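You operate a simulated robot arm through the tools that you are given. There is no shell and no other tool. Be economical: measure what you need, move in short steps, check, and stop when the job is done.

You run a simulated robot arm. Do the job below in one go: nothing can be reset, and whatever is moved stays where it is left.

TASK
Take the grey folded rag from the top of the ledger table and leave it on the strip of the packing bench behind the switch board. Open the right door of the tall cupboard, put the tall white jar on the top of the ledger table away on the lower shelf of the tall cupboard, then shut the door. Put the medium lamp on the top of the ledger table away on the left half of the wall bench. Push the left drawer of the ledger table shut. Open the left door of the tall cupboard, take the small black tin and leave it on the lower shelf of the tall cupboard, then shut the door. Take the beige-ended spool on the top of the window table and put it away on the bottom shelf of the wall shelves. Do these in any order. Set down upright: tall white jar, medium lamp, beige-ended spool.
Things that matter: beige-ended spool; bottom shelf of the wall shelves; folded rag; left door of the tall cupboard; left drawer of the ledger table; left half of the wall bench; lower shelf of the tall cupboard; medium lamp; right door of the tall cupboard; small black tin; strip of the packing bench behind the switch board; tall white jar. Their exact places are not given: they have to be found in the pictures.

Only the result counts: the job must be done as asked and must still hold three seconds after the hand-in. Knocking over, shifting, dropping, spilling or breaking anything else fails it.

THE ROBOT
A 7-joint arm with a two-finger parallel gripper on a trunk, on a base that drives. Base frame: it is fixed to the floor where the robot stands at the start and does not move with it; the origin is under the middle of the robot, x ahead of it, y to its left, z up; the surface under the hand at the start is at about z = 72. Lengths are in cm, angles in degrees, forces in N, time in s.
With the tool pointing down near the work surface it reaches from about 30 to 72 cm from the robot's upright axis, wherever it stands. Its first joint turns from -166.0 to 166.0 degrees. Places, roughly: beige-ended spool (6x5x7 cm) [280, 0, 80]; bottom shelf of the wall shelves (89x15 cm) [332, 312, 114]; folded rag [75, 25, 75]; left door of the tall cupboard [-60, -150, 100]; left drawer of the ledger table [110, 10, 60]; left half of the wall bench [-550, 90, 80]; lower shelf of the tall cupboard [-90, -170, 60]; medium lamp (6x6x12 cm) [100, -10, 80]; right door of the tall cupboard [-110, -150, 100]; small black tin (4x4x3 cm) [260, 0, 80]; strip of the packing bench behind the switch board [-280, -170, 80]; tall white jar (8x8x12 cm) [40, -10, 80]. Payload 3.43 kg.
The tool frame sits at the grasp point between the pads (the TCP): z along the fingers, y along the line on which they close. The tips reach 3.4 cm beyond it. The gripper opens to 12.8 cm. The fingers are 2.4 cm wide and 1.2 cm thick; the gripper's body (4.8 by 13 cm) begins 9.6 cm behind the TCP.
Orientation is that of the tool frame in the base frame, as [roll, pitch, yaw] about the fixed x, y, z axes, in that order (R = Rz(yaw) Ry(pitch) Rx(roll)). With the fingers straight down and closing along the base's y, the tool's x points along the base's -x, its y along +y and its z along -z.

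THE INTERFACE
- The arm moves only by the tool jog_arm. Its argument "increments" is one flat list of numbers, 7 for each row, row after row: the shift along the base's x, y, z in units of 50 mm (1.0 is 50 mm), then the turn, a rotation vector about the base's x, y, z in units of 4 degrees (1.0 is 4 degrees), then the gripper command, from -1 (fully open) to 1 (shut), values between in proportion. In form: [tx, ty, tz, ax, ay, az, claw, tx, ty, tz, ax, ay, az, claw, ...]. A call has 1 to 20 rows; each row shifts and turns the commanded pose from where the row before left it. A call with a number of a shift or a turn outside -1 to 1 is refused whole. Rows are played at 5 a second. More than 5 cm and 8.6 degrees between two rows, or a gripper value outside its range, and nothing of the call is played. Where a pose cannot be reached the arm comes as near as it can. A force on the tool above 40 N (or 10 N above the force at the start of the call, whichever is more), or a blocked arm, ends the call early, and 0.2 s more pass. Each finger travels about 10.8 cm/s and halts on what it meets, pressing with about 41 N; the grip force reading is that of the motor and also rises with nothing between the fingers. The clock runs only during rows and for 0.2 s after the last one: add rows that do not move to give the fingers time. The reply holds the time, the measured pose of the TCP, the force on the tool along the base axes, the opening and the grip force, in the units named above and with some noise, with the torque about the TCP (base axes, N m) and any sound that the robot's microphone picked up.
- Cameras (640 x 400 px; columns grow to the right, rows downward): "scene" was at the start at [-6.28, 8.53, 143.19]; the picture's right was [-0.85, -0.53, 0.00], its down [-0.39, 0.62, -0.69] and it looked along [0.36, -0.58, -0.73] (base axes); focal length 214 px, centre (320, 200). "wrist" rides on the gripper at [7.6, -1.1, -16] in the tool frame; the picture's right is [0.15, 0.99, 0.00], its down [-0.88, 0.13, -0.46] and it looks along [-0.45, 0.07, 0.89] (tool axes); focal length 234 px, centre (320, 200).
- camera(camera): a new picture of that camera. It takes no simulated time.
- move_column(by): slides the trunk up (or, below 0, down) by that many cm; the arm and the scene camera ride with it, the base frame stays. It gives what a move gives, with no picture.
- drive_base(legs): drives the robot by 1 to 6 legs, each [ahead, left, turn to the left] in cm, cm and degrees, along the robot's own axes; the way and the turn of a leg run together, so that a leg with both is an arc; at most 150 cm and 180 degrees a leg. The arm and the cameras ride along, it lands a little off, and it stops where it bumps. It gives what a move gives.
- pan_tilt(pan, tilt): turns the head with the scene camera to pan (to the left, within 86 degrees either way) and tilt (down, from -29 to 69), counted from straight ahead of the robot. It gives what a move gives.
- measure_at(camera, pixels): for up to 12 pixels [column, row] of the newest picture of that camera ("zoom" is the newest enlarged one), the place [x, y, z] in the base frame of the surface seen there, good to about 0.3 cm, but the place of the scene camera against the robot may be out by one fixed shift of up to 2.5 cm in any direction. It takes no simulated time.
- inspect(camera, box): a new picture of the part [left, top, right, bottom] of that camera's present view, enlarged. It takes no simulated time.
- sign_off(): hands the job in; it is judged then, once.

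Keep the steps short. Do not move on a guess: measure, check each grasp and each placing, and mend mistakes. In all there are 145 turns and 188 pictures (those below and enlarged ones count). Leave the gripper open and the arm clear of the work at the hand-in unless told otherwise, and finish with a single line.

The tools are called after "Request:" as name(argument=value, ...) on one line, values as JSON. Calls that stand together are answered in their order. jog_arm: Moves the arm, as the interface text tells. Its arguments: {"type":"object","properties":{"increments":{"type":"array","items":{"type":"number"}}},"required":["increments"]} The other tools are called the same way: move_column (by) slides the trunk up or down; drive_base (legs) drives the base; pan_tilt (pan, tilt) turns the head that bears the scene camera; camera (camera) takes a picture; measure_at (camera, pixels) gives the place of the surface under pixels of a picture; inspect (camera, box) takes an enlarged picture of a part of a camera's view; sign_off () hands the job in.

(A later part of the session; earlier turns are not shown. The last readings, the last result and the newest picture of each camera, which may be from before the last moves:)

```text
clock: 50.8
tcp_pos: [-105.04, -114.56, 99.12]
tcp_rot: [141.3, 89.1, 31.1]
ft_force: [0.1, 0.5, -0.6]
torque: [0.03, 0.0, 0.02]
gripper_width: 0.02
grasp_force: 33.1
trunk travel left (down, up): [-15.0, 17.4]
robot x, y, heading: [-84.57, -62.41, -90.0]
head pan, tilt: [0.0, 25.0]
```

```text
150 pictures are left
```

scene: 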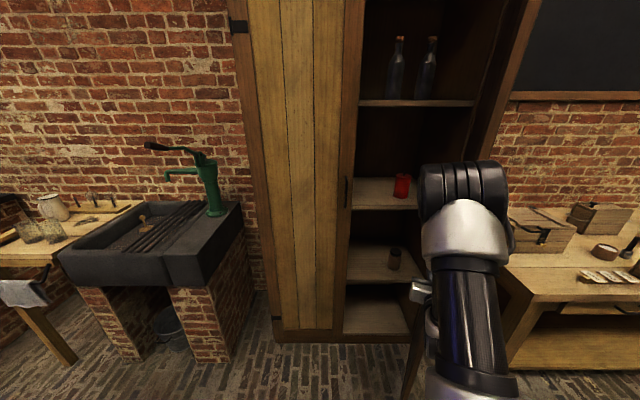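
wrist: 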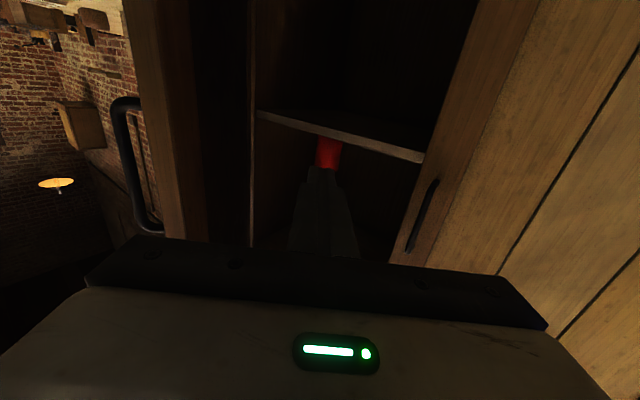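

Working well. I keep pushing another ~25°.

Request:
jog_arm(increments=[-0.15, 0.04, 0, 0, 0, 0.5, 1, -0.15, 0.04, 0, 0, 0, 0.5, 1, -0.15, 0.04, 0, 0, 0, 0.5, 1, -0.15, 0.04, 0, 0, 0, 0.5, 1, -0.15, 0.03, 0, 0, 0, 0.5, 1, -0.15, 0.03, 0, 0, 0, 0.5, 1, -0.15, 0.03, 0, 0, 0, 0.5, 1, -0.15, 0.02, 0, 0, 0, 0.5, 1, -0.15, 0, 0, 0, 0, 0.5, 1, -0.15, 0, 0, 0, 0, 0.5, 1, -0.15, 0, 0, 0, 0, 0.5, 1, -0.15, 0, 0, 0, 0, 0.5, 1, -0.15, 0, 0, 0, 0, 0.5, 1, -0.15, 0, 0, 0, 0, 0.5, 1, -0.15, 0, 0, 0, 0, 0.5, 1, -0.15, 0, 0, 0, 0, 0.5, 1, -0.15, -0.02, 0, 0, 0, 0.5, 1, -0.15, -0.02, 0, 0, 0, 0.5, 1])

Request:
camera(camera="scene")

Request:
measure_at(camera="scene", pixels=[[370, 275], [370, 282], [420, 268], [375, 325], [375, 190], [375, 204], [394, 262], [402, 185], [355, 270], [349, 190], [440, 90]])

```text
clock: 54.0
tcp_pos: [-116.34, -112.41, 98.95]
tcp_rot: [145.9, 88.9, 64.6]
ft_force: [3.5, 14.7, 5.3]
torque: [0.05, 0.33, -1.05]
gripper_width: 0.0
grasp_force: 33.0
trunk travel left (down, up): [-15.0, 17.4]
robot x, y, heading: [-84.31, -61.83, -89.9]
head pan, tilt: [0.0, 25.0]
stopped in row 15: the force on the tool passed its limit at 45 N (the readings are from after the stop); the commanded pose is now the measured one
```

```text
149 pictures are left
```

scene: 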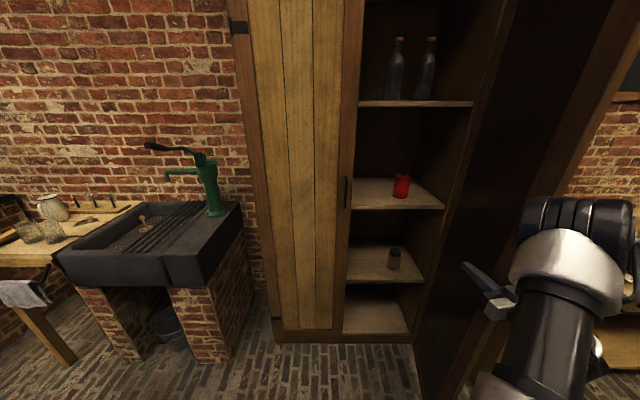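

```text
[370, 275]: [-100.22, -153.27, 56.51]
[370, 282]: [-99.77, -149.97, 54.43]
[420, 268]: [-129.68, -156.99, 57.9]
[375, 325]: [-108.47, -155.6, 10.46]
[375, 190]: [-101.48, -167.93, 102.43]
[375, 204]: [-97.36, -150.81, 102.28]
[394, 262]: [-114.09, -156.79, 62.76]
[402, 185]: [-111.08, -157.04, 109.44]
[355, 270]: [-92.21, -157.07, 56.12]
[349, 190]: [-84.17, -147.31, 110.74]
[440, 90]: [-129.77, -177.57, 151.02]
```

Right door ~95° open; lower shelf at z≈56 with a brown jar at x≈-114. While here I open the left door too: move to its handle (x≈-81, z≈109).

Request:
jog_arm(increments=[0.7, 0.1, 0.2, 0, 0, 0, 0.2, 0.8, 0, 0.3, 0, 0, -0.5, 0.2, 0.9, 0, 0.3, 0, 0, -0.5, 0.2, 0.9, 0, 0.3, 0, 0, -0.5, 0.2, 0.9, 0, 0.3, 0, 0, -0.5, 0.2, 0.9, 0, 0.3, 0, 0, -0.2, 0.2, 0.9, 0, 0.3, 0, 0, 0, 0.2, 0.9, -0.2, 0, 0, 0, 0, 0.2, 0.1, -0.9, 0, 0, 0, 0, 0.2, 0, -0.9, 0, 0, 0, 0, 0.2, 0, -0.9, 0, 0, 0, 0, 0.2, 0, 0, 0, 0, 0, 0, 0.2])

Request:
camera(camera="wrist")

```text
clock: 56.6
tcp_pos: [-82.73, -130.78, 108.4]
tcp_rot: [145.8, 88.7, 55.8]
ft_force: [-0.1, -0.2, -0.4]
torque: [0.0, 0.01, -0.02]
gripper_width: 5.15
grasp_force: 0.1
out of reach, approached as far as the arm can: row 5, 6, 7
trunk travel left (down, up): [-15.0, 17.4]
robot x, y, heading: [-84.31, -62.08, -89.8]
head pan, tilt: [0.0, 25.0]
```

```text
148 pictures are left
```

wrist: 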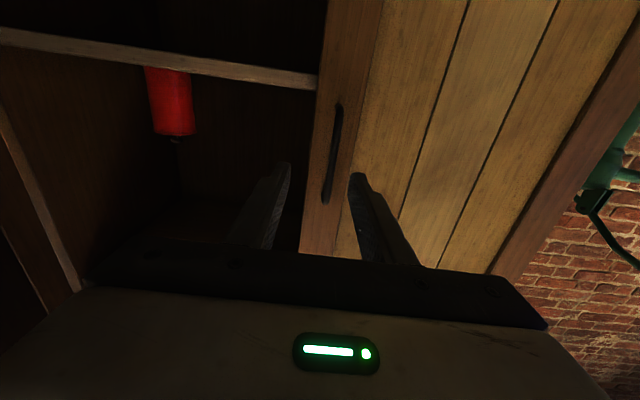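

Request:
measure_at(camera="wrist", pixels=[[339, 108], [333, 150], [329, 180], [326, 198], [352, 120], [345, 180]])

```text
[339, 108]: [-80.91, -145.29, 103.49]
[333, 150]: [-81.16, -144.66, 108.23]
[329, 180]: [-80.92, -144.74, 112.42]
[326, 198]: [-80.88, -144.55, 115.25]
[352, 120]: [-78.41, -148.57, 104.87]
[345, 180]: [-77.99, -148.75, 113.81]
```

Bar at x≈-81, z 103–115. Move in, grip, and pull the arc (radius ≈42) with the tool turning along.

Request:
jog_arm(increments=[0.34, -0.4, 0.1, 0, 0, 0, 0.2, 0, -0.8, 0, 0, 0, 0, 0.2, 0, -0.8, 0, 0, 0, 0, 0.2, 0, -0.5, 0, 0, 0, 0, 0.2, 0, -0.26, 0, 0, 0, 0, 0.2, 0, 0, 0, 0, 0, 0, 1, 0, 0, 0, 0, 0, 0, 1, 0, 0, 0, 0, 0, 0, 1, 0.069, 0.586, 0, 0, 0, -1, 1, 0.11, 0.58, 0, 0, 0, -1, 1, 0.15, 0.571, 0, 0, 0, -1, 1, 0.19, 0.559, 0, 0, 0, -1, 1, 0.228, 0.545, 0, 0, 0, -1, 1, 0.265, 0.527, 0, 0, 0, -1, 1, 0.302, 0.508, 0, 0, 0, -1, 1, 0.336, 0.486, 0, 0, 0, -1, 1, 0.369, 0.461, 0, 0, 0, -1, 1, 0.4, 0.434, 0, 0, 0, -1, 1, 0, 0, 0, 0, 0, 0, 1])

Request:
camera(camera="scene")

```text
clock: 60.5
tcp_pos: [-68.22, -119.08, 108.96]
tcp_rot: [147.7, 88.9, 19.6]
ft_force: [6.9, -9.4, -3.3]
torque: [0.95, 0.47, 0.22]
gripper_width: 1.08
grasp_force: 44.2
trunk travel left (down, up): [-15.0, 17.4]
robot x, y, heading: [-84.49, -62.46, -89.6]
head pan, tilt: [0.0, 25.0]
stopped in row 19: the force on the tool passed its limit at 42 N (the readings are from after the stop); the commanded pose is now the measured one
```

```text
147 pictures are left
```

scene: 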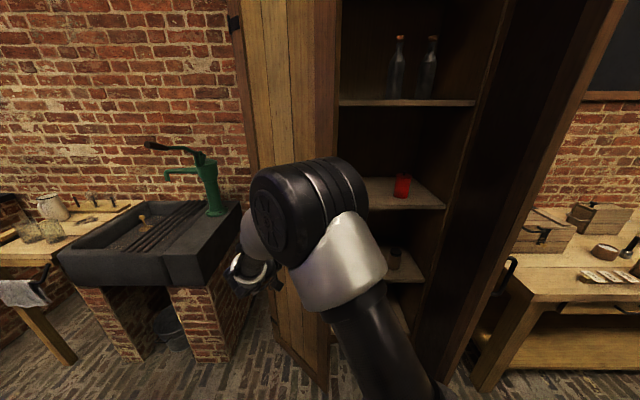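

Left door ≈38° open. Release, back off, swing round to its inner side with the tool turned.

Request:
jog_arm(increments=[0, 0, 0, 0, 0, 0, 0.1, 0, 0, 0, 0, 0, 0, 0.1, 0.5, 0.63, 0, 0, 0, 0, 0.1, 0.5, 0.8, 0, 0, 0, 0, 0.1, -0.44, 0.04, 0, 0, 0, 1, 1, -0.44, 0.04, 0, 0, 0, 1, 1, -0.44, 0.04, 0, 0, 0, 1, 1, -0.44, 0.04, 0, 0, 0, 1, 1, -0.44, 0, 0, 0, 0, 1, 1, -0.44, 0, 0, 0, 0, 1, 1, -0.44, 0, 0, 0, 0, 1, 1, -0.44, 0, 0, 0, 0, 1, 1, -0.44, 0, 0, 0, 0, 1, 1, -0.44, 0, 0, 0, 0, 1, 1, -0.44, 0, 0, 0, 0, 1, 1, -0.44, 0, 0, 0, 0, 1, 1, -0.1, -0.1, -0.1, 0, 0, 1, 1, 0, -0.15, -0.1, 0, 0, 1, 1, 0, -0.15, -0.1, 0, 0, 1, 1, 0, -0.15, -0.1, 0, 0, 1, 1])

Request:
camera(camera="scene")

Request:
camera(camera="wrist")

```text
clock: 64.7
tcp_pos: [-88.42, -119.4, 107.37]
tcp_rot: [135.5, 88.8, 71.1]
ft_force: [-0.6, 0.9, 0.7]
torque: [0.01, -0.02, 0.01]
gripper_width: 0.0
grasp_force: 32.7
out of reach, approached as far as the arm can: row 10, 11, 12, 13, 14
trunk travel left (down, up): [-15.0, 17.4]
robot x, y, heading: [-84.3, -61.95, -89.9]
head pan, tilt: [0.0, 25.0]
```

```text
146 pictures are left
```

scene: 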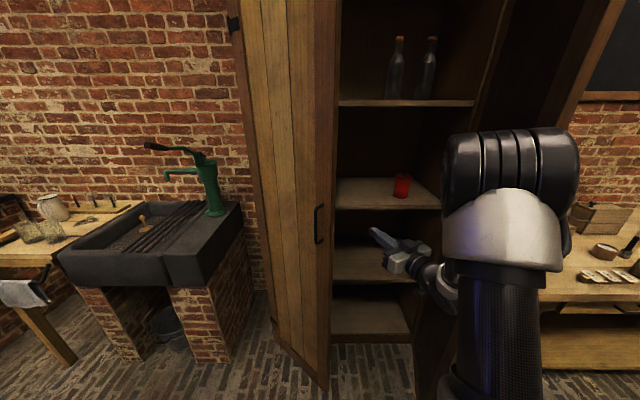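

```text
145 pictures are left
```

wrist: 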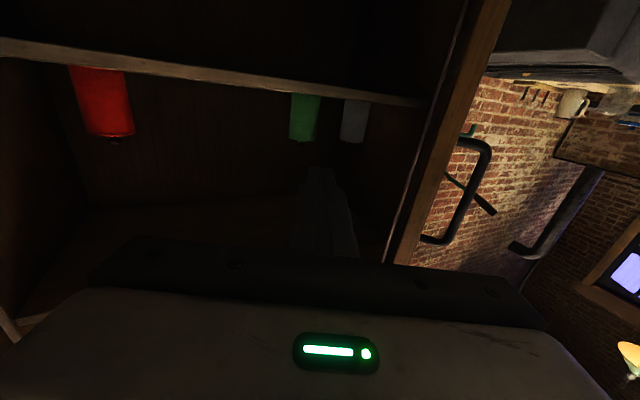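

Now sweep inside the left door and push it along its arc.

Request:
jog_arm(increments=[0.62, -0.33, 0, 0, 0, 1, 1, 0.62, -0.33, 0, 0, 0, 1, 1, 0.5, -0.33, 0, 0, 0, 1, 1, 0.4, -0.33, 0, 0, 0, 1, 1, 0.15, 0.08, 0, 0, 0, 0, 1, 0.15, 0.08, 0, 0, 0, 0, 1, 0.15, 0.08, 0, 0, 0, 0, 1, 0.15, 0.08, 0, 0, 0, -0.3, 1, 0.15, 0.08, 0, 0, 0, -0.3, 1, 0.15, 0.09, 0, 0, 0, -0.3, 1, 0.15, 0.09, 0, 0, 0, -0.3, 1, 0.15, 0.09, 0, 0, 0, -0.3, 1, 0.15, 0.09, 0, 0, 0, -0.3, 1, 0.15, 0.09, 0, 0, 0, -0.3, 1, 0.15, 0.09, 0, 0, 0, -0.3, 1, 0.15, 0.09, 0, 0, 0, -0.3, 1, 0.15, 0.09, 0, 0, 0, -0.3, 1, 0.15, 0.08, 0, 0, 0, -0.3, 1, 0.15, 0.08, 0, 0, 0, -0.3, 1, 0.15, 0.08, 0, 0, 0, -0.3, 1])

Request:
camera(camera="scene")

```text
clock: 68.8
tcp_pos: [-65.84, -119.15, 107.56]
tcp_rot: [134.8, 88.8, 70.4]
ft_force: [-0.2, -0.6, 0.4]
torque: [0.0, 0.02, 0.03]
gripper_width: 0.0
grasp_force: 32.9
trunk travel left (down, up): [-15.0, 17.4]
robot x, y, heading: [-84.2, -62.19, -89.5]
head pan, tilt: [0.0, 25.0]
```

```text
144 pictures are left
```

scene: 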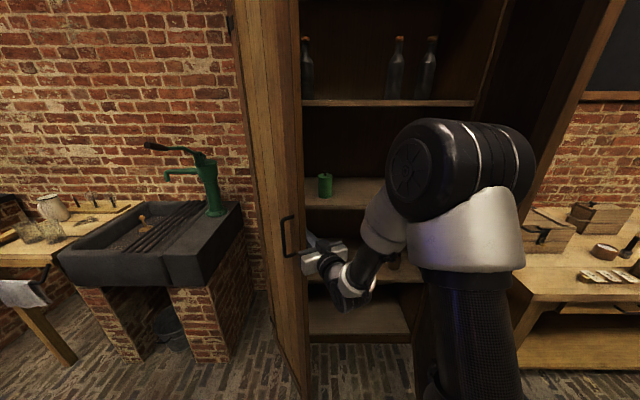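

Request:
jog_arm(increments=[0.15, 0.08, 0, 0, 0, -0.3, 1, 0.15, 0.08, 0, 0, 0, -0.3, 1, 0.15, 0.08, 0, 0, 0, -0.3, 1, 0.15, 0.07, 0, 0, 0, -0.3, 1, 0.15, 0.07, 0, 0, 0, -0.3, 1, 0.15, 0.07, 0, 0, 0, -0.3, 1, 0.15, 0.06, 0, 0, 0, -0.3, 1, 0.15, 0.06, 0, 0, 0, -0.3, 1, 0.15, 0.06, 0, 0, 0, -0.3, 1, 0.15, 0.05, 0, 0, 0, -0.3, 1, 0.15, 0.04, 0, 0, 0, -0.4, 1, 0.15, 0.04, 0, 0, 0, -0.4, 1, 0.15, 0.04, 0, 0, 0, -0.4, 1, 0.15, 0.02, 0, 0, 0, -0.4, 1, 0.15, 0.02, 0, 0, 0, -0.4, 1, 0.15, 0.02, 0, 0, 0, -0.4, 1, 0.15, 0, 0, 0, 0, -0.4, 1, 0.15, 0, 0, 0, 0, -0.4, 1, 0.15, 0, 0, 0, 0, -0.4, 1, 0.15, 0, 0, 0, 0, -0.4, 1])

Request:
camera(camera="scene")

Request:
measure_at(camera="scene", pixels=[[330, 270], [330, 279], [360, 262], [330, 200], [370, 330]])

```text
clock: 73.0
tcp_pos: [-50.7, -114.81, 107.6]
tcp_rot: [134.3, 88.7, 42.2]
ft_force: [-0.6, -0.1, -0.1]
torque: [-0.04, 0.02, -0.02]
gripper_width: 0.0
grasp_force: 33.5
trunk travel left (down, up): [-15.0, 17.4]
robot x, y, heading: [-84.18, -62.01, -89.8]
head pan, tilt: [0.0, 25.0]
```

```text
143 pictures are left
```

scene: 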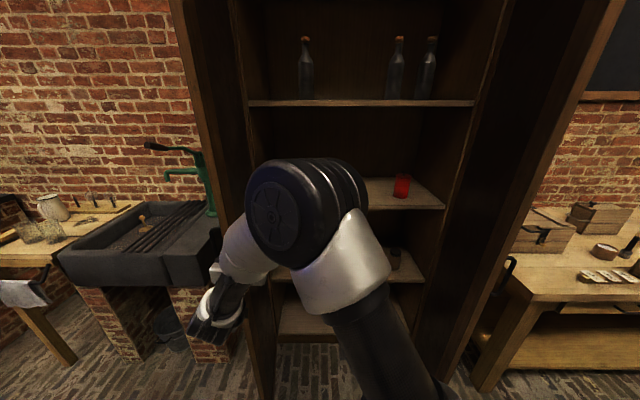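

```text
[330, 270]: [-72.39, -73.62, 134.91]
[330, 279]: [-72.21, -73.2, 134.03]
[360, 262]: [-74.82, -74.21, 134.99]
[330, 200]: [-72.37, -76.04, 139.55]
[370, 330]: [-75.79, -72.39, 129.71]
```

Both doors stand open. I retract the arm, turning the tool back down toward its carry pose.

Request:
jog_arm(increments=[-0.33, 0.05, 0.17, 1, 0, 0, -1, -0.33, 0.05, 0.17, 1, 0, 0, -1, -0.33, 0.05, 0.17, 1, 0, 0, -1, -0.33, 0.05, 0.17, 1, 0, 0, -1, -0.33, 0.05, 0.17, 1, 0, 0, -1, -0.33, 0.05, 0.17, 1, 0, 0, -1, -0.33, 0.05, 0.17, 1, 0, 0, -1, -0.33, 0.05, 0.17, 1, 0, 0, -1, -0.33, 0.05, 0.17, 1, 0, 0, -1, -0.33, 0.05, 0.17, 1, 0, 0, -1, -0.33, 0.05, 0.17, 1, 0, 0, -1, -0.33, 0.05, 0.17, 1, 0, 0, -1, -0.33, 0.05, 0.17, 1, 0, 0, -1, -0.33, 0.05, 0.17, 1, 0, 0, -1, -0.33, 0.05, 0.17, 1, 0, 0, -1, -0.33, 0.05, 0.17, 1, 0, 0, -1, -0.33, 0.05, 0.17, 1, 0, 0, -1, -0.33, 0.05, 0.17, 1, 0, 0, -1, -0.33, 0.05, 0.17, 1, 0, 0, -1, -0.33, 0.05, 0.17, 1, 0, 0, -1])

Request:
camera(camera="scene")

Request:
measure_at(camera="scene", pixels=[[300, 270], [300, 279], [340, 262], [394, 262], [260, 265], [210, 320], [425, 380]])

```text
clock: 77.2
tcp_pos: [-83.74, -109.89, 124.35]
tcp_rot: [-178.1, 9.3, 89.1]
ft_force: [-0.9, -0.1, -0.4]
torque: [0.0, 0.01, 0.02]
gripper_width: 12.83
grasp_force: 0.0
trunk travel left (down, up): [-15.0, 17.4]
robot x, y, heading: [-84.15, -62.27, -89.8]
head pan, tilt: [0.0, 25.0]
```

```text
142 pictures are left
```

scene: 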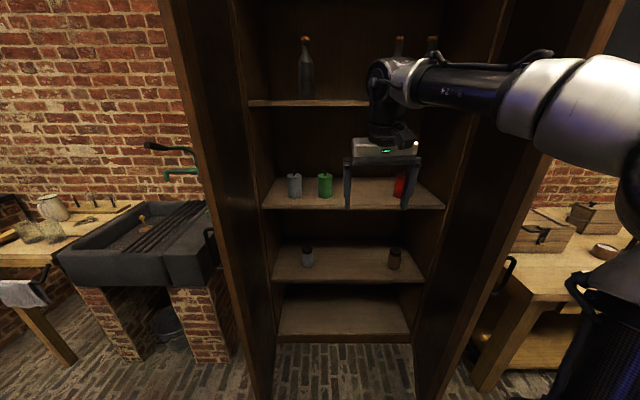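

```text
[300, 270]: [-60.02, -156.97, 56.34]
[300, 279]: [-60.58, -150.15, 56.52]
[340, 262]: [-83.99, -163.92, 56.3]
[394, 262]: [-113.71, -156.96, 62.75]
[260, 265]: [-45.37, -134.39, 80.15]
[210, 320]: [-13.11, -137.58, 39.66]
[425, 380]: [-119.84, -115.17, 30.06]
```

Lower shelf is free between the jars at x≈-63 and -114. Now I level the tool and drive back to the ledger table for the white jar.

Request:
jog_arm(increments=[0, 0, 0, 1, 0, 0, -1, 0, 0, 0, 1, 0, 0, -1, 0, 0, 0, 0.33, 0.5, 0, -1])

Request:
drive_base(legs=[[-40, 0, 0], [-22, 74, 0], [0, 0, 90]])

Request:
pan_tilt(pan=0, tilt=45)

Request:
camera(camera="scene")

Request:
camera(camera="wrist")

```text
clock: 78.0
tcp_pos: [-83.84, -109.83, 124.5]
tcp_rot: [-175.9, 0.0, 89.2]
ft_force: [0.4, 0.0, 0.3]
torque: [0.01, 0.0, 0.02]
gripper_width: 12.81
grasp_force: 0.0
trunk travel left (down, up): [-15.0, 17.4]
robot x, y, heading: [-84.38, -62.14, -89.6]
head pan, tilt: [0.0, 25.0]
```

```text
clock: 91.6
tcp_pos: [38.08, -2.54, 124.42]
tcp_rot: [-175.9, 0.1, 177.2]
ft_force: [-0.2, 0.3, -0.6]
torque: [0.01, 0.01, -0.02]
gripper_width: 12.79
grasp_force: 0.0
trunk travel left (down, up): [-15.0, 17.4]
robot x, y, heading: [-9.79, -1.41, -1.5]
head pan, tilt: [0.0, 25.0]
```

```text
clock: 92.4
tcp_pos: [38.13, -2.34, 124.54]
tcp_rot: [-175.9, -0.1, 177.3]
ft_force: [0.2, 0.2, -0.3]
torque: [-0.01, 0.01, 0.0]
gripper_width: 12.81
grasp_force: 0.2
trunk travel left (down, up): [-15.0, 17.4]
robot x, y, heading: [-9.33, -1.45, -1.8]
head pan, tilt: [0.0, 45.0]
```

```text
141 pictures are left
```

scene: 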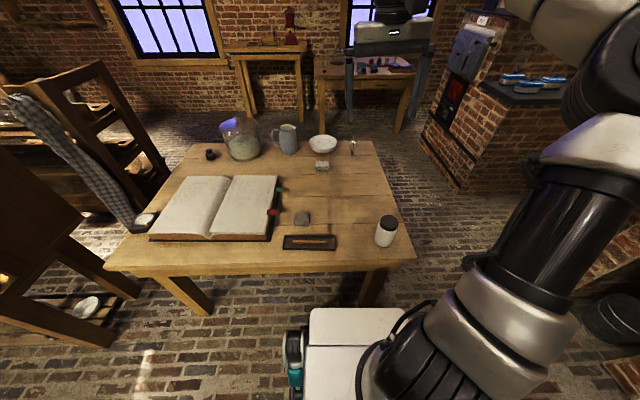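

```text
140 pictures are left
```

wrist: 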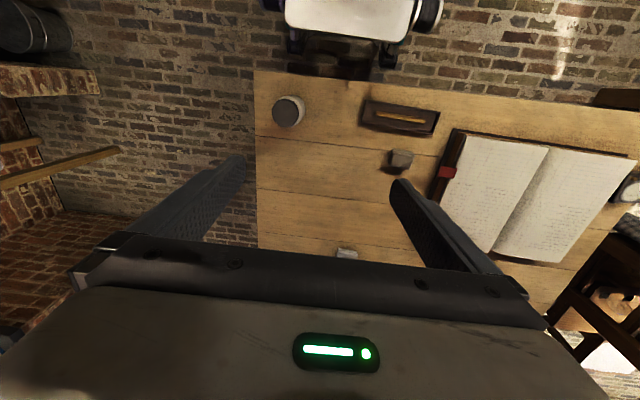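

Request:
measure_at(camera="wrist", pixels=[[288, 110], [275, 110], [300, 112], [288, 97], [288, 122], [302, 113], [345, 180]])

Request:
inspect(camera="wrist", box=[250, 80, 330, 140])

Request:
inspect(camera="scene", box=[350, 190, 430, 260])

```text
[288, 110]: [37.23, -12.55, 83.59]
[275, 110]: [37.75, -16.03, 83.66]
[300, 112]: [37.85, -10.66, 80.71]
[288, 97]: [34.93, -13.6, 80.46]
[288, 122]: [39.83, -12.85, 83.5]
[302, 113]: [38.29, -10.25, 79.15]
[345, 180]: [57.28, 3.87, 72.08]
```

```text
6.67 times, centred on (290, 110) of wrist
```

zoom: 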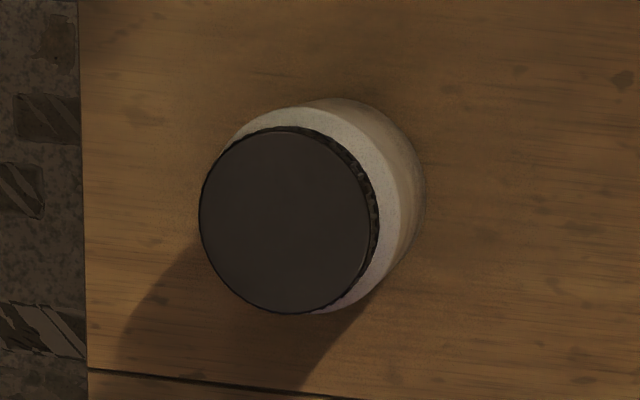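

```text
5.71 times, centred on (390, 225) of scene
```

zoom: 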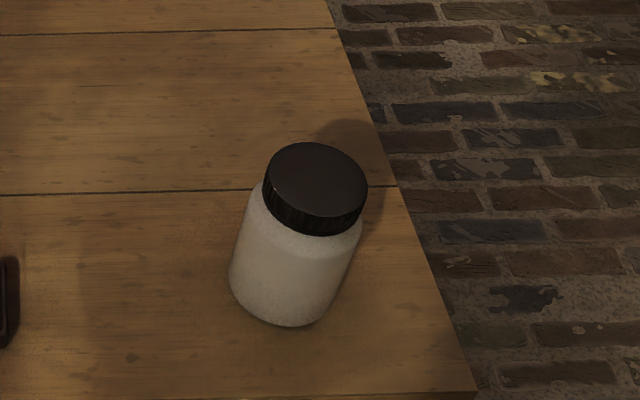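

Jar axis at ≈(38, -13.4), top 83.6. I tilt the tool 45° forward and go to a pre-grasp behind and above the jar.

Request:
jog_arm(increments=[-0.14, -0.18, -0.63, 1, -1, 0, -1, -0.14, -0.18, -0.63, 0, -1, 0, -1, -0.14, -0.18, -0.63, 0, -1, 0, -1, -0.14, -0.18, -0.63, 0, -1, 0, -1, -0.14, -0.18, -0.63, 0, -1, 0, -1, -0.14, -0.18, -0.63, 0, -1, 0, -1, -0.14, -0.18, -0.63, 0, -1, 0, -1, -0.14, -0.18, -0.63, 0, -1, 0, -1, -0.14, -0.18, -0.63, 0, -1, 0, -1, -0.14, -0.18, -0.63, 0, -1, 0, -1, -0.14, -0.18, -0.63, 0, -1, 0, -1, -0.14, -0.18, -0.6, 0, -0.25, 0, -1, 0, 0, 0, 0, 0, 0, -1])

Request:
camera(camera="wrist")

```text
clock: 95.2
tcp_pos: [33.54, -14.83, 87.09]
tcp_rot: [177.2, 44.6, 175.9]
ft_force: [0.4, -0.2, -0.4]
torque: [0.02, 0.01, 0.0]
gripper_width: 12.78
grasp_force: 0.1
out of reach, approached as far as the arm can: row 10, 11
trunk travel left (down, up): [-15.0, 17.4]
robot x, y, heading: [-9.7, -1.69, -1.7]
head pan, tilt: [0.0, 45.0]
```

```text
137 pictures are left
```

wrist: 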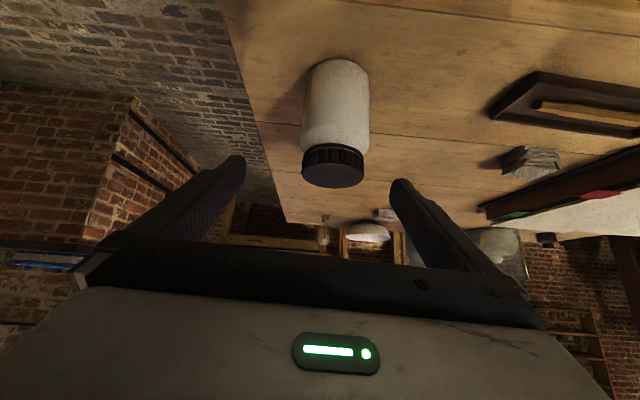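

Request:
jog_arm(increments=[0.1, 0.28, -0.3, 0, 0, 0, -1, 0.2, 0, -0.5, 0, 0, 0, -1, 0.3, 0, -0.5, 0, 0, 0, -1, 0.3, 0, -0.5, 0, 0, 0, -1, 0, 0, 0, 0, 0, 0, -1])

Request:
camera(camera="wrist")

```text
clock: 96.4
tcp_pos: [37.69, -13.43, 78.15]
tcp_rot: [177.3, 44.8, 175.8]
ft_force: [-0.2, -0.6, 0.0]
torque: [0.02, -0.02, 0.02]
gripper_width: 12.81
grasp_force: 0.0
trunk travel left (down, up): [-15.0, 17.4]
robot x, y, heading: [-9.68, -1.3, -1.8]
head pan, tilt: [0.0, 45.0]
```

```text
136 pictures are left
```

wrist: 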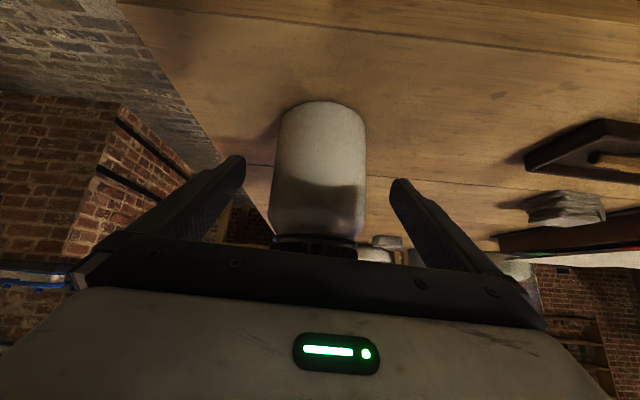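

Jar is centred between the fingers. I close, then lift straight up.

Request:
jog_arm(increments=[0, 0, 0, 0, 0, 0, 1, 0, 0, 0, 0, 0, 0, 1, 0, 0, 0, 0, 0, 0, 1, 0, 0, 0, 0, 0, 0, 1, 0, 0, 0.2, 0, 0, 0, 1, 0, 0, 0.6, 0, 0, 0, 1, 0, 0, 0.8, 0, 0, 0, 1, 0.2, 0, 0.8, 0, 0, 0, 1, 0.2, 0, 0.8, 0, 0, 0, 1, 0, 0, 0, 0, 0, 0, 1])

Request:
camera(camera="wrist")

```text
clock: 98.6
tcp_pos: [39.67, -13.5, 94.06]
tcp_rot: [177.2, 44.7, 175.9]
ft_force: [-0.9, -0.4, -2.9]
torque: [0.0, -0.02, 0.0]
gripper_width: 6.99
grasp_force: 41.0
trunk travel left (down, up): [-15.0, 17.4]
robot x, y, heading: [-9.74, -1.21, -1.5]
head pan, tilt: [0.0, 45.0]
```

```text
135 pictures are left
```

wrist: 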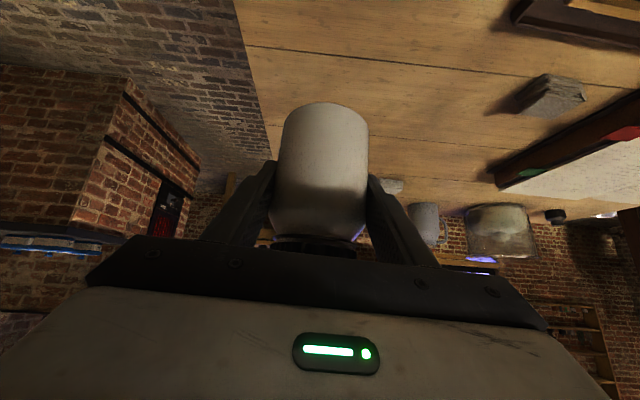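

Jar held (7.0 cm). Drive back in front of the open cupboard.

Request:
drive_base(legs=[[0, 0, -88.4], [0, -74.5, 0], [70, 0, 0]])

Request:
pan_tilt(pan=0, tilt=35)

Request:
camera(camera="scene")

Request:
camera(camera="wrist")

```text
clock: 113.5
tcp_pos: [-95.12, -120.53, 94.09]
tcp_rot: [177.2, 44.7, 87.5]
ft_force: [-0.1, 0.8, -2.4]
torque: [0.0, -0.03, 0.0]
gripper_width: 6.94
grasp_force: 41.1
trunk travel left (down, up): [-15.0, 17.4]
robot x, y, heading: [-84.18, -70.76, -90.3]
head pan, tilt: [0.0, 45.0]
```

```text
clock: 114.2
tcp_pos: [-95.3, -120.52, 94.09]
tcp_rot: [177.3, 44.7, 87.4]
ft_force: [0.0, -0.1, -2.8]
torque: [0.03, -0.01, -0.03]
gripper_width: 6.96
grasp_force: 40.9
trunk travel left (down, up): [-15.0, 17.4]
robot x, y, heading: [-84.29, -71.1, -90.2]
head pan, tilt: [0.0, 35.0]
```

```text
134 pictures are left
```

scene: 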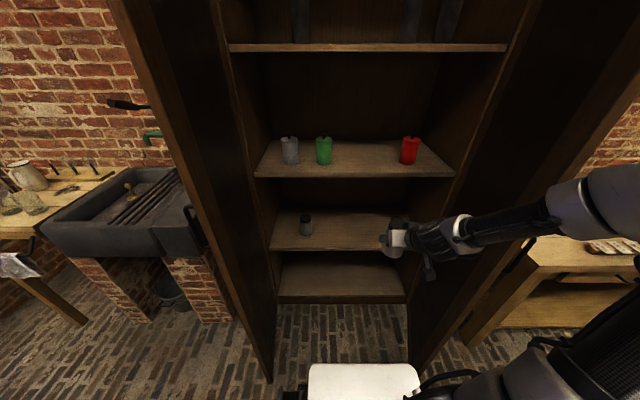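

```text
133 pictures are left
```

wrist: 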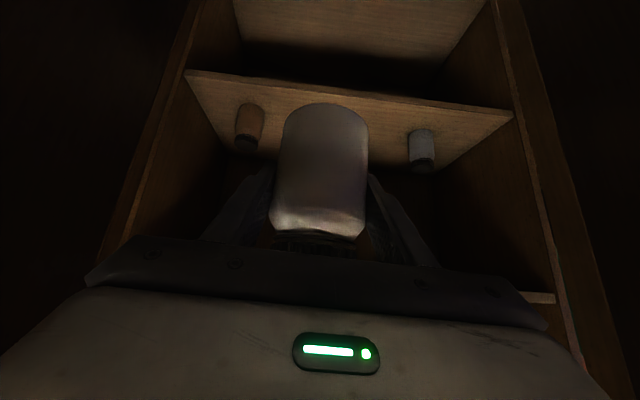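

Request:
measure_at(camera="wrist", pixels=[[260, 90], [270, 92], [390, 110], [390, 130], [250, 110], [420, 135], [245, 125], [423, 150], [420, 104], [300, 100], [520, 297], [470, 125]])

```text
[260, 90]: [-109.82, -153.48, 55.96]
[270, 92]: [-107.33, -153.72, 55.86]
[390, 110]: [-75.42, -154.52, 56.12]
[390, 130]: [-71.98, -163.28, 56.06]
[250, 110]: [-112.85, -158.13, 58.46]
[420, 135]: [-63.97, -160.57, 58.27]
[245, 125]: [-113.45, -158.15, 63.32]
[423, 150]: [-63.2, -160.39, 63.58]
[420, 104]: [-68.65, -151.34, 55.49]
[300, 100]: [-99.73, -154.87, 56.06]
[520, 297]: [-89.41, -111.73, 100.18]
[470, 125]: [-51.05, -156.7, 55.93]
```

Shelf surface is z=56.0, front y≈-150. I drive 18 cm closer, lower to just above shelf height, and look.

Request:
drive_base(legs=[[18, 0, 0]])

Request:
jog_arm(increments=[0, 0, -0.8, 0, 0, 0, 1, 0, 0, -0.8, 0, 0, 0, 1, 0, 0, -0.8, 0, 0, 0, 1, 0, 0, -0.8, 0, 0, 0, 1, 0, 0, -0.8, 0, 0, 0, 1, 0, 0, -0.8, 0, 0, 0, 1, 0, 0, -0.6, 0, 0, 0, 1, 0, 0, 0, 0, 0, 0, 1])

Request:
camera(camera="wrist")

```text
clock: 115.8
tcp_pos: [-95.37, -138.49, 94.06]
tcp_rot: [177.2, 44.7, 87.5]
ft_force: [0.6, 0.5, -3.7]
torque: [0.02, -0.03, 0.05]
gripper_width: 6.93
grasp_force: 41.1
trunk travel left (down, up): [-15.0, 17.4]
robot x, y, heading: [-84.37, -88.78, -90.2]
head pan, tilt: [0.0, 35.0]
```

```text
clock: 117.5
tcp_pos: [-95.38, -138.58, 66.88]
tcp_rot: [177.3, 44.6, 87.5]
ft_force: [-0.3, 0.1, -3.2]
torque: [0.0, 0.01, -0.02]
gripper_width: 6.97
grasp_force: 40.7
trunk travel left (down, up): [-15.0, 17.4]
robot x, y, heading: [-84.58, -88.84, -90.1]
head pan, tilt: [0.0, 35.0]
```

```text
132 pictures are left
```

wrist: 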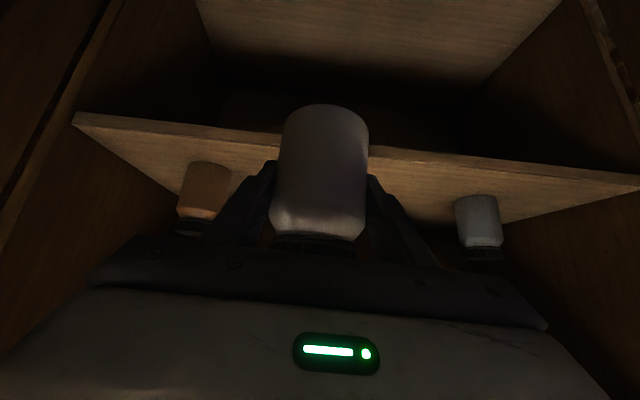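

Request:
jog_arm(increments=[0.2, -0.7, 0, 0, 0, 0, 1, 0.2, -0.7, 0, 0, 0, 0, 1, 0.2, -0.7, 0, 0, 0, 0, 1, 0, -0.7, 0, 0, 0, 0, 1, 0, -0.7, 0, 0, 0, 0, 1, 0, -0.7, 0, 0, 0, 0, 1, 0, 0, -0.4, 0, 0, 0, 1, 0, 0, -0.3, 0, 0, 0, 1, 0, 0, -0.1, 0, 0, 0, 1, 0, 0, 0, 0, 0, 0, 1])

Request:
camera(camera="wrist")

```text
clock: 119.8
tcp_pos: [-92.24, -159.08, 64.09]
tcp_rot: [177.3, 44.6, 87.6]
ft_force: [-0.1, 0.0, -3.3]
torque: [0.01, -0.01, 0.01]
gripper_width: 6.95
grasp_force: 41.3
out of reach, approached as far as the arm can: row 8, 9
trunk travel left (down, up): [-15.0, 17.4]
robot x, y, heading: [-84.55, -89.2, -90.0]
head pan, tilt: [0.0, 35.0]
```

```text
131 pictures are left
```

wrist: 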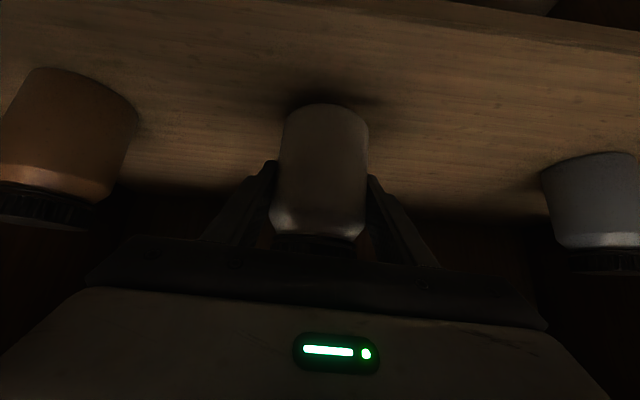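

Arm at its limit with the jar bottom 2 cm above the shelf; I lower the trunk 1.8 cm.

Request:
move_column(by=-1.8)

```text
clock: 120.4
tcp_pos: [-92.27, -159.09, 62.2]
tcp_rot: [177.2, 44.6, 87.5]
ft_force: [0.1, 0.2, -2.4]
torque: [0.03, 0.02, 0.02]
gripper_width: 6.91
grasp_force: 41.0
trunk travel left (down, up): [-13.2, 19.2]
robot x, y, heading: [-84.5, -89.05, -90.3]
head pan, tilt: [0.0, 35.0]
```

Request:
move_column(by=-0.3)

Request:
jog_arm(increments=[0, 0, 0, 0, 0, 0, 0.3, 0, 0, 0, 0, 0, 0, -0.3, 0, 0, 0, 0, 0, 0, -0.3, 0, 0, 0, 0, 0, 0, -0.3])

Request:
camera(camera="wrist")

```text
clock: 120.9
tcp_pos: [-92.32, -159.19, 62.13]
tcp_rot: [177.4, 44.7, 87.5]
ft_force: [1.1, 2.6, 9.4]
torque: [0.2, 0.25, -0.09]
gripper_width: 6.94
grasp_force: 40.6
trunk travel left (down, up): [-12.9, 19.5]
robot x, y, heading: [-84.53, -89.03, -90.3]
head pan, tilt: [0.0, 35.0]
```

```text
clock: 121.9
tcp_pos: [-92.14, -159.18, 61.87]
tcp_rot: [177.2, 44.6, 87.5]
ft_force: [-0.3, -0.3, -0.6]
torque: [-0.01, -0.02, 0.0]
gripper_width: 8.34
grasp_force: 0.1
trunk travel left (down, up): [-12.9, 19.5]
robot x, y, heading: [-84.17, -88.77, -90.2]
head pan, tilt: [0.0, 35.0]
```

```text
130 pictures are left
```

wrist: 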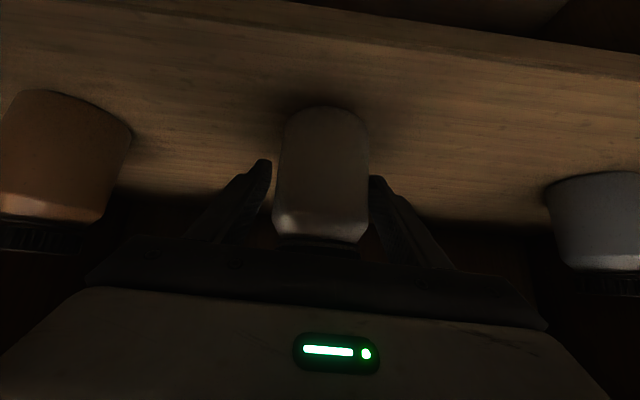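

Jar stands on the shelf, released. I open a bit more and retreat along the tool axis, then up.

Request:
jog_arm(increments=[0, 0, 0, 0, 0, 0, -0.6, 0, 0.5, 0.4, 0, 0, 0, -0.6, 0, 0.6, 0.4, 0, 0, 0, -0.6, 0, 0.7, 0.4, 0, 0, 0, -0.6, 0, 0.8, 0.3, 0, 0, 0, -0.6, 0, 0.8, 0.2, 0, 0, 0, -0.6, 0, 0.8, 0.5, 0, 0, 0, -0.6, 0, 0.4, 0.9, 0, 0, 0, -0.6, 0, 0, 0.9, 0, 0, 0, -0.6, 0, 0, 0.9, 0, 0, 0, -0.6, 0, 0, 0.9, 0, 0, 0, -0.6])

Request:
camera(camera="wrist")

Request:
camera(camera="scene")

```text
clock: 124.3
tcp_pos: [-92.09, -136.05, 91.0]
tcp_rot: [177.2, 44.6, 87.4]
ft_force: [0.3, -0.6, -1.1]
torque: [0.0, -0.03, -0.04]
gripper_width: 10.22
grasp_force: 0.0
trunk travel left (down, up): [-12.9, 19.5]
robot x, y, heading: [-84.23, -88.98, -89.8]
head pan, tilt: [0.0, 35.0]
```

```text
129 pictures are left
```

wrist: 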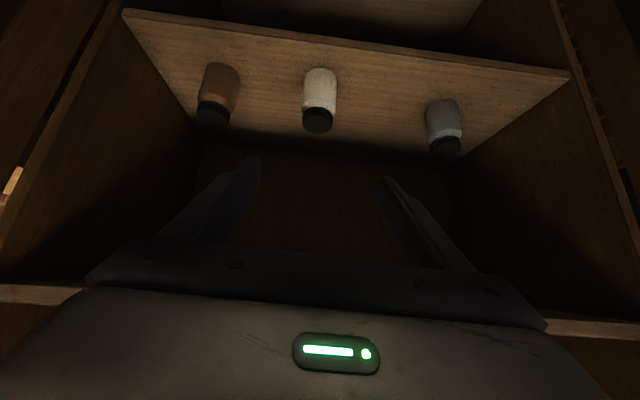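

```text
128 pictures are left
```

scene: 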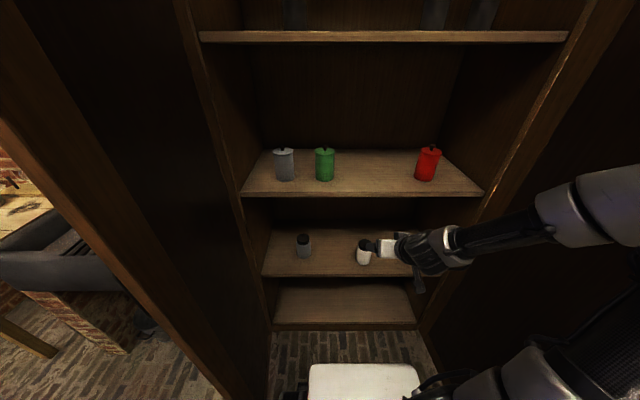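

The white jar stands upright. Next the tin on the window table. I back out, turn to face +x and look along the way.

Request:
drive_base(legs=[[-42, 0, 0], [0, 0, 90]])

Request:
pan_tilt(pan=0, tilt=20)

Request:
camera(camera="scene")

Request:
measure_at(camera="scene", pixels=[[310, 190], [395, 205], [405, 215], [350, 160], [330, 230]])

```text
clock: 130.8
tcp_pos: [-37.22, -54.7, 90.85]
tcp_rot: [177.2, 44.6, 177.6]
ft_force: [-0.4, -0.3, 0.1]
torque: [0.0, 0.0, 0.02]
gripper_width: 10.21
grasp_force: 0.1
trunk travel left (down, up): [-12.9, 19.5]
robot x, y, heading: [-84.11, -46.47, 0.0]
head pan, tilt: [0.0, 35.0]
```

```text
clock: 131.6
tcp_pos: [-37.23, -54.8, 90.89]
tcp_rot: [177.2, 44.5, 177.5]
ft_force: [0.0, 0.1, -0.1]
torque: [0.02, 0.0, 0.03]
gripper_width: 10.22
grasp_force: 0.1
trunk travel left (down, up): [-12.9, 19.5]
robot x, y, heading: [-84.35, -47.25, -0.3]
head pan, tilt: [0.0, 20.0]
```

```text
127 pictures are left
```

scene: 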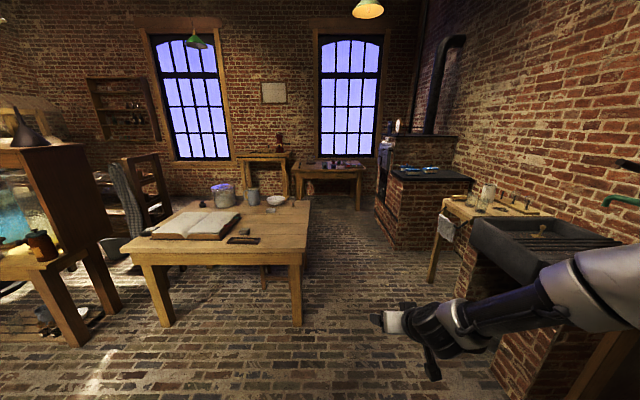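

```text
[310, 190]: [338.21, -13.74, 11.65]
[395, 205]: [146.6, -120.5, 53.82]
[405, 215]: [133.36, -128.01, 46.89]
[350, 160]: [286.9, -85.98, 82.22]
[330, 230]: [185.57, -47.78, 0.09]
```

Request:
measure_at(camera="scene", pixels=[[374, 212], [396, 247], [432, 280], [443, 205], [300, 175], [360, 175], [300, 310], [295, 240], [272, 220], [240, 180]])

Request:
inspect(camera="scene", box=[280, 140, 400, 230])

Request:
measure_at(camera="zoom", pixels=[[120, 185], [440, 185], [150, 120], [140, 140], [500, 300]])

```text
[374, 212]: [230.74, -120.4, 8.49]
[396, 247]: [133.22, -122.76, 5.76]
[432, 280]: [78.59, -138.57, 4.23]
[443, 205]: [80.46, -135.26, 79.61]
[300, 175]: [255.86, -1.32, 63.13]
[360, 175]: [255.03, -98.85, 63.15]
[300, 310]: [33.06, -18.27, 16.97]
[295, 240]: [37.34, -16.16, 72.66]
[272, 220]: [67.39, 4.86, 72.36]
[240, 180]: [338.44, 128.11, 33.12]
```

```text
4.44 times, centred on (340, 185) of scene
```

zoom: 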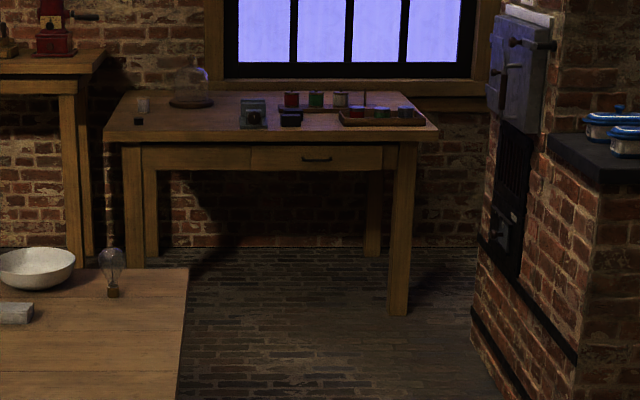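

```text
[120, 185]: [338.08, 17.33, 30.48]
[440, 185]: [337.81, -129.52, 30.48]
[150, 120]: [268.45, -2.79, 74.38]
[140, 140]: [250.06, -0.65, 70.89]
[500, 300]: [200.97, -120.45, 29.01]
```

Clear aisle along y≈-67. I drive to the window table.

Request:
drive_base(legs=[[0, -20, 0], [140, 0, 0], [134, 0, 0], [0, 68, 0]])

Request:
pan_tilt(pan=0, tilt=45)

Request:
camera(camera="scene")

Request:
camera(camera="wrist")

```text
clock: 153.8
tcp_pos: [237.96, -6.51, 90.83]
tcp_rot: [177.2, 44.5, 177.4]
ft_force: [0.2, -0.1, 0.0]
torque: [0.02, -0.01, 0.02]
gripper_width: 10.23
grasp_force: 0.0
trunk travel left (down, up): [-12.9, 19.5]
robot x, y, heading: [190.5, 1.12, -0.0]
head pan, tilt: [0.0, 20.0]
```

```text
clock: 154.7
tcp_pos: [238.04, -6.51, 90.94]
tcp_rot: [177.2, 44.6, 177.5]
ft_force: [0.2, -0.3, -0.7]
torque: [-0.01, 0.0, -0.01]
gripper_width: 10.23
grasp_force: 0.0
trunk travel left (down, up): [-12.9, 19.5]
robot x, y, heading: [190.7, 0.99, -0.4]
head pan, tilt: [0.0, 45.0]
```

```text
125 pictures are left
```

scene: 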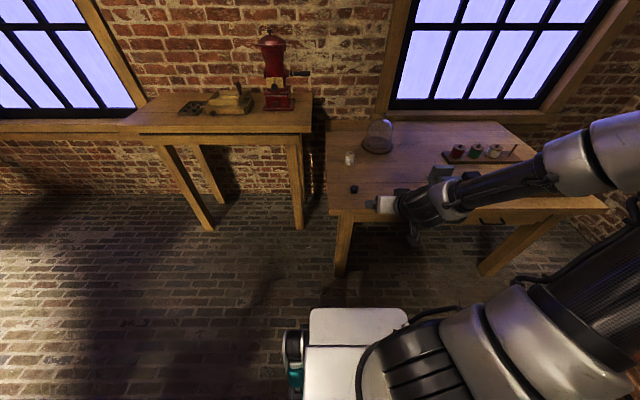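

```text
124 pictures are left
```

wrist: 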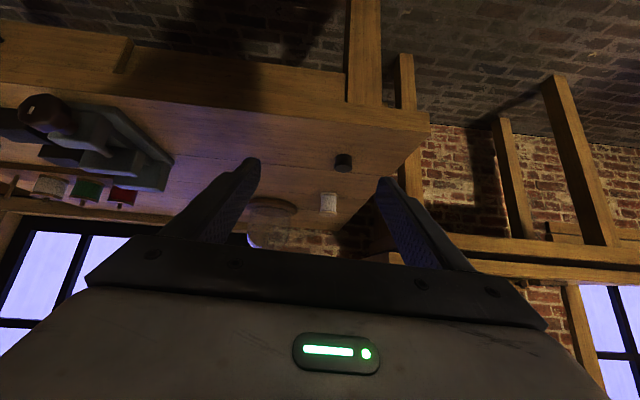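

Request:
inspect(camera="wrist", box=[290, 130, 390, 230])

Request:
measure_at(camera="wrist", pixels=[[343, 158], [337, 160], [350, 160], [343, 168], [343, 153], [328, 195], [328, 205], [322, 203], [335, 203], [300, 150]])

Request:
inspect(camera="scene", box=[320, 110, 520, 230])

```text
4.00 times, centred on (340, 180) of wrist
```

zoom: 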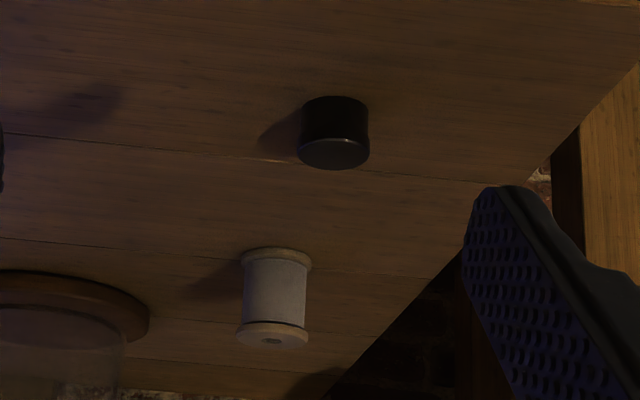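

```text
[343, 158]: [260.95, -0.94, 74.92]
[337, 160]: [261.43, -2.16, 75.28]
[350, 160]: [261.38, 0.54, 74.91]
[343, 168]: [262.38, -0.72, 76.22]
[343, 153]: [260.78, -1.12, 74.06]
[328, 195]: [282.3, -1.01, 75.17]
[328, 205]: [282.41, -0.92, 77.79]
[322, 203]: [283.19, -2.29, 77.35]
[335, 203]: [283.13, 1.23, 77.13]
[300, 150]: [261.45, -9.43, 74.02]
```

```text
3.20 times, centred on (420, 170) of scene
```

zoom: 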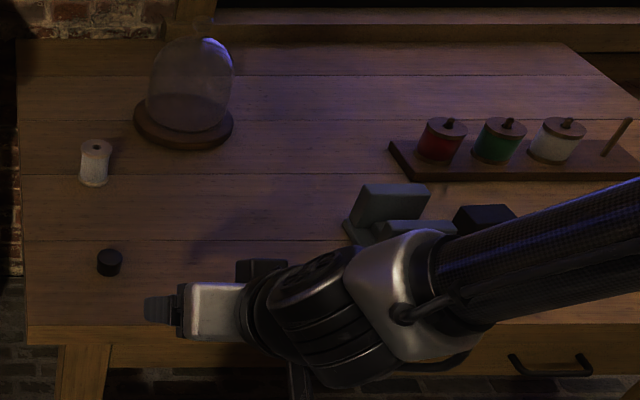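

Tin centre ≈(262.8,-0.8), table at z=74; spool (beige ends) at ≈(284.5,-0.8). I drive 10 cm closer and go to the tin with the 45° tool.

Request:
drive_base(legs=[[10, 0, 0]])

Request:
jog_arm(increments=[0.35, 0.57, -0.35, 0, 0, 0, -0.4, 0.35, 0.57, -0.35, 0, 0, 0, -0.4, 0.2, 0, -0.35, 0, 0, 0, -0.4, 0, 0, 0, 0, 0, 0, -0.4])

Request:
camera(camera="wrist")

```text
clock: 155.9
tcp_pos: [247.89, -6.25, 90.9]
tcp_rot: [177.2, 44.7, 177.7]
ft_force: [0.2, -0.1, -0.5]
torque: [0.02, -0.02, -0.02]
gripper_width: 10.27
grasp_force: 0.1
trunk travel left (down, up): [-12.9, 19.5]
robot x, y, heading: [200.95, 0.91, -0.1]
head pan, tilt: [0.0, 45.0]
```

```text
clock: 156.9
tcp_pos: [252.41, -0.74, 85.68]
tcp_rot: [177.3, 44.5, 177.7]
ft_force: [0.0, -0.3, -0.9]
torque: [0.0, 0.03, 0.0]
gripper_width: 8.97
grasp_force: 0.1
trunk travel left (down, up): [-12.9, 19.5]
robot x, y, heading: [201.05, 1.14, -0.0]
head pan, tilt: [0.0, 45.0]
```

```text
121 pictures are left
```

wrist: 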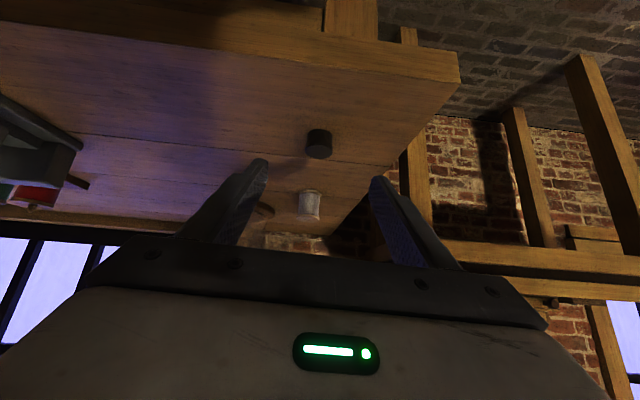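

Request:
measure_at(camera="wrist", pixels=[[319, 135], [308, 140], [330, 140], [319, 150], [319, 157], [311, 195], [309, 215], [302, 205], [319, 205]])

Request:
jog_arm(increments=[0.4, 0, -0.4, 0, 0, 0, 0, 0.4, 0, -0.4, 0, 0, 0, 0, 0.4, 0, -0.4, 0, 0, 0, 0, 0.4, 0, -0.3, 0, 0, 0, 0, 0.1, 0, -0.1, 0, 0, 0, 0, 0, 0, 0, 0, 0, 0, 0])

Request:
camera(camera="wrist")

```text
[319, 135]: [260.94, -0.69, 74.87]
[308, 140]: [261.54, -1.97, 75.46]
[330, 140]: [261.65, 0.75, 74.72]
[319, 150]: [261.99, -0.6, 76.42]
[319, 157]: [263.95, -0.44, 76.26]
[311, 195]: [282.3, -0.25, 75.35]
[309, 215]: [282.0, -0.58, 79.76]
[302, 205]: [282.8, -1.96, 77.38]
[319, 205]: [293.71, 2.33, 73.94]
```

```text
clock: 158.3
tcp_pos: [261.06, -0.48, 77.54]
tcp_rot: [177.2, 44.6, 177.7]
ft_force: [0.4, 0.5, -0.6]
torque: [0.01, 0.04, -0.02]
gripper_width: 6.39
grasp_force: 0.1
trunk travel left (down, up): [-12.9, 19.5]
robot x, y, heading: [200.6, 1.17, 0.0]
head pan, tilt: [0.0, 45.0]
```

```text
120 pictures are left
```

wrist: 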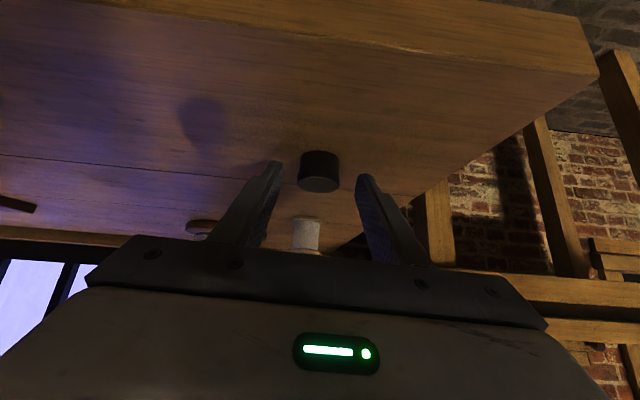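

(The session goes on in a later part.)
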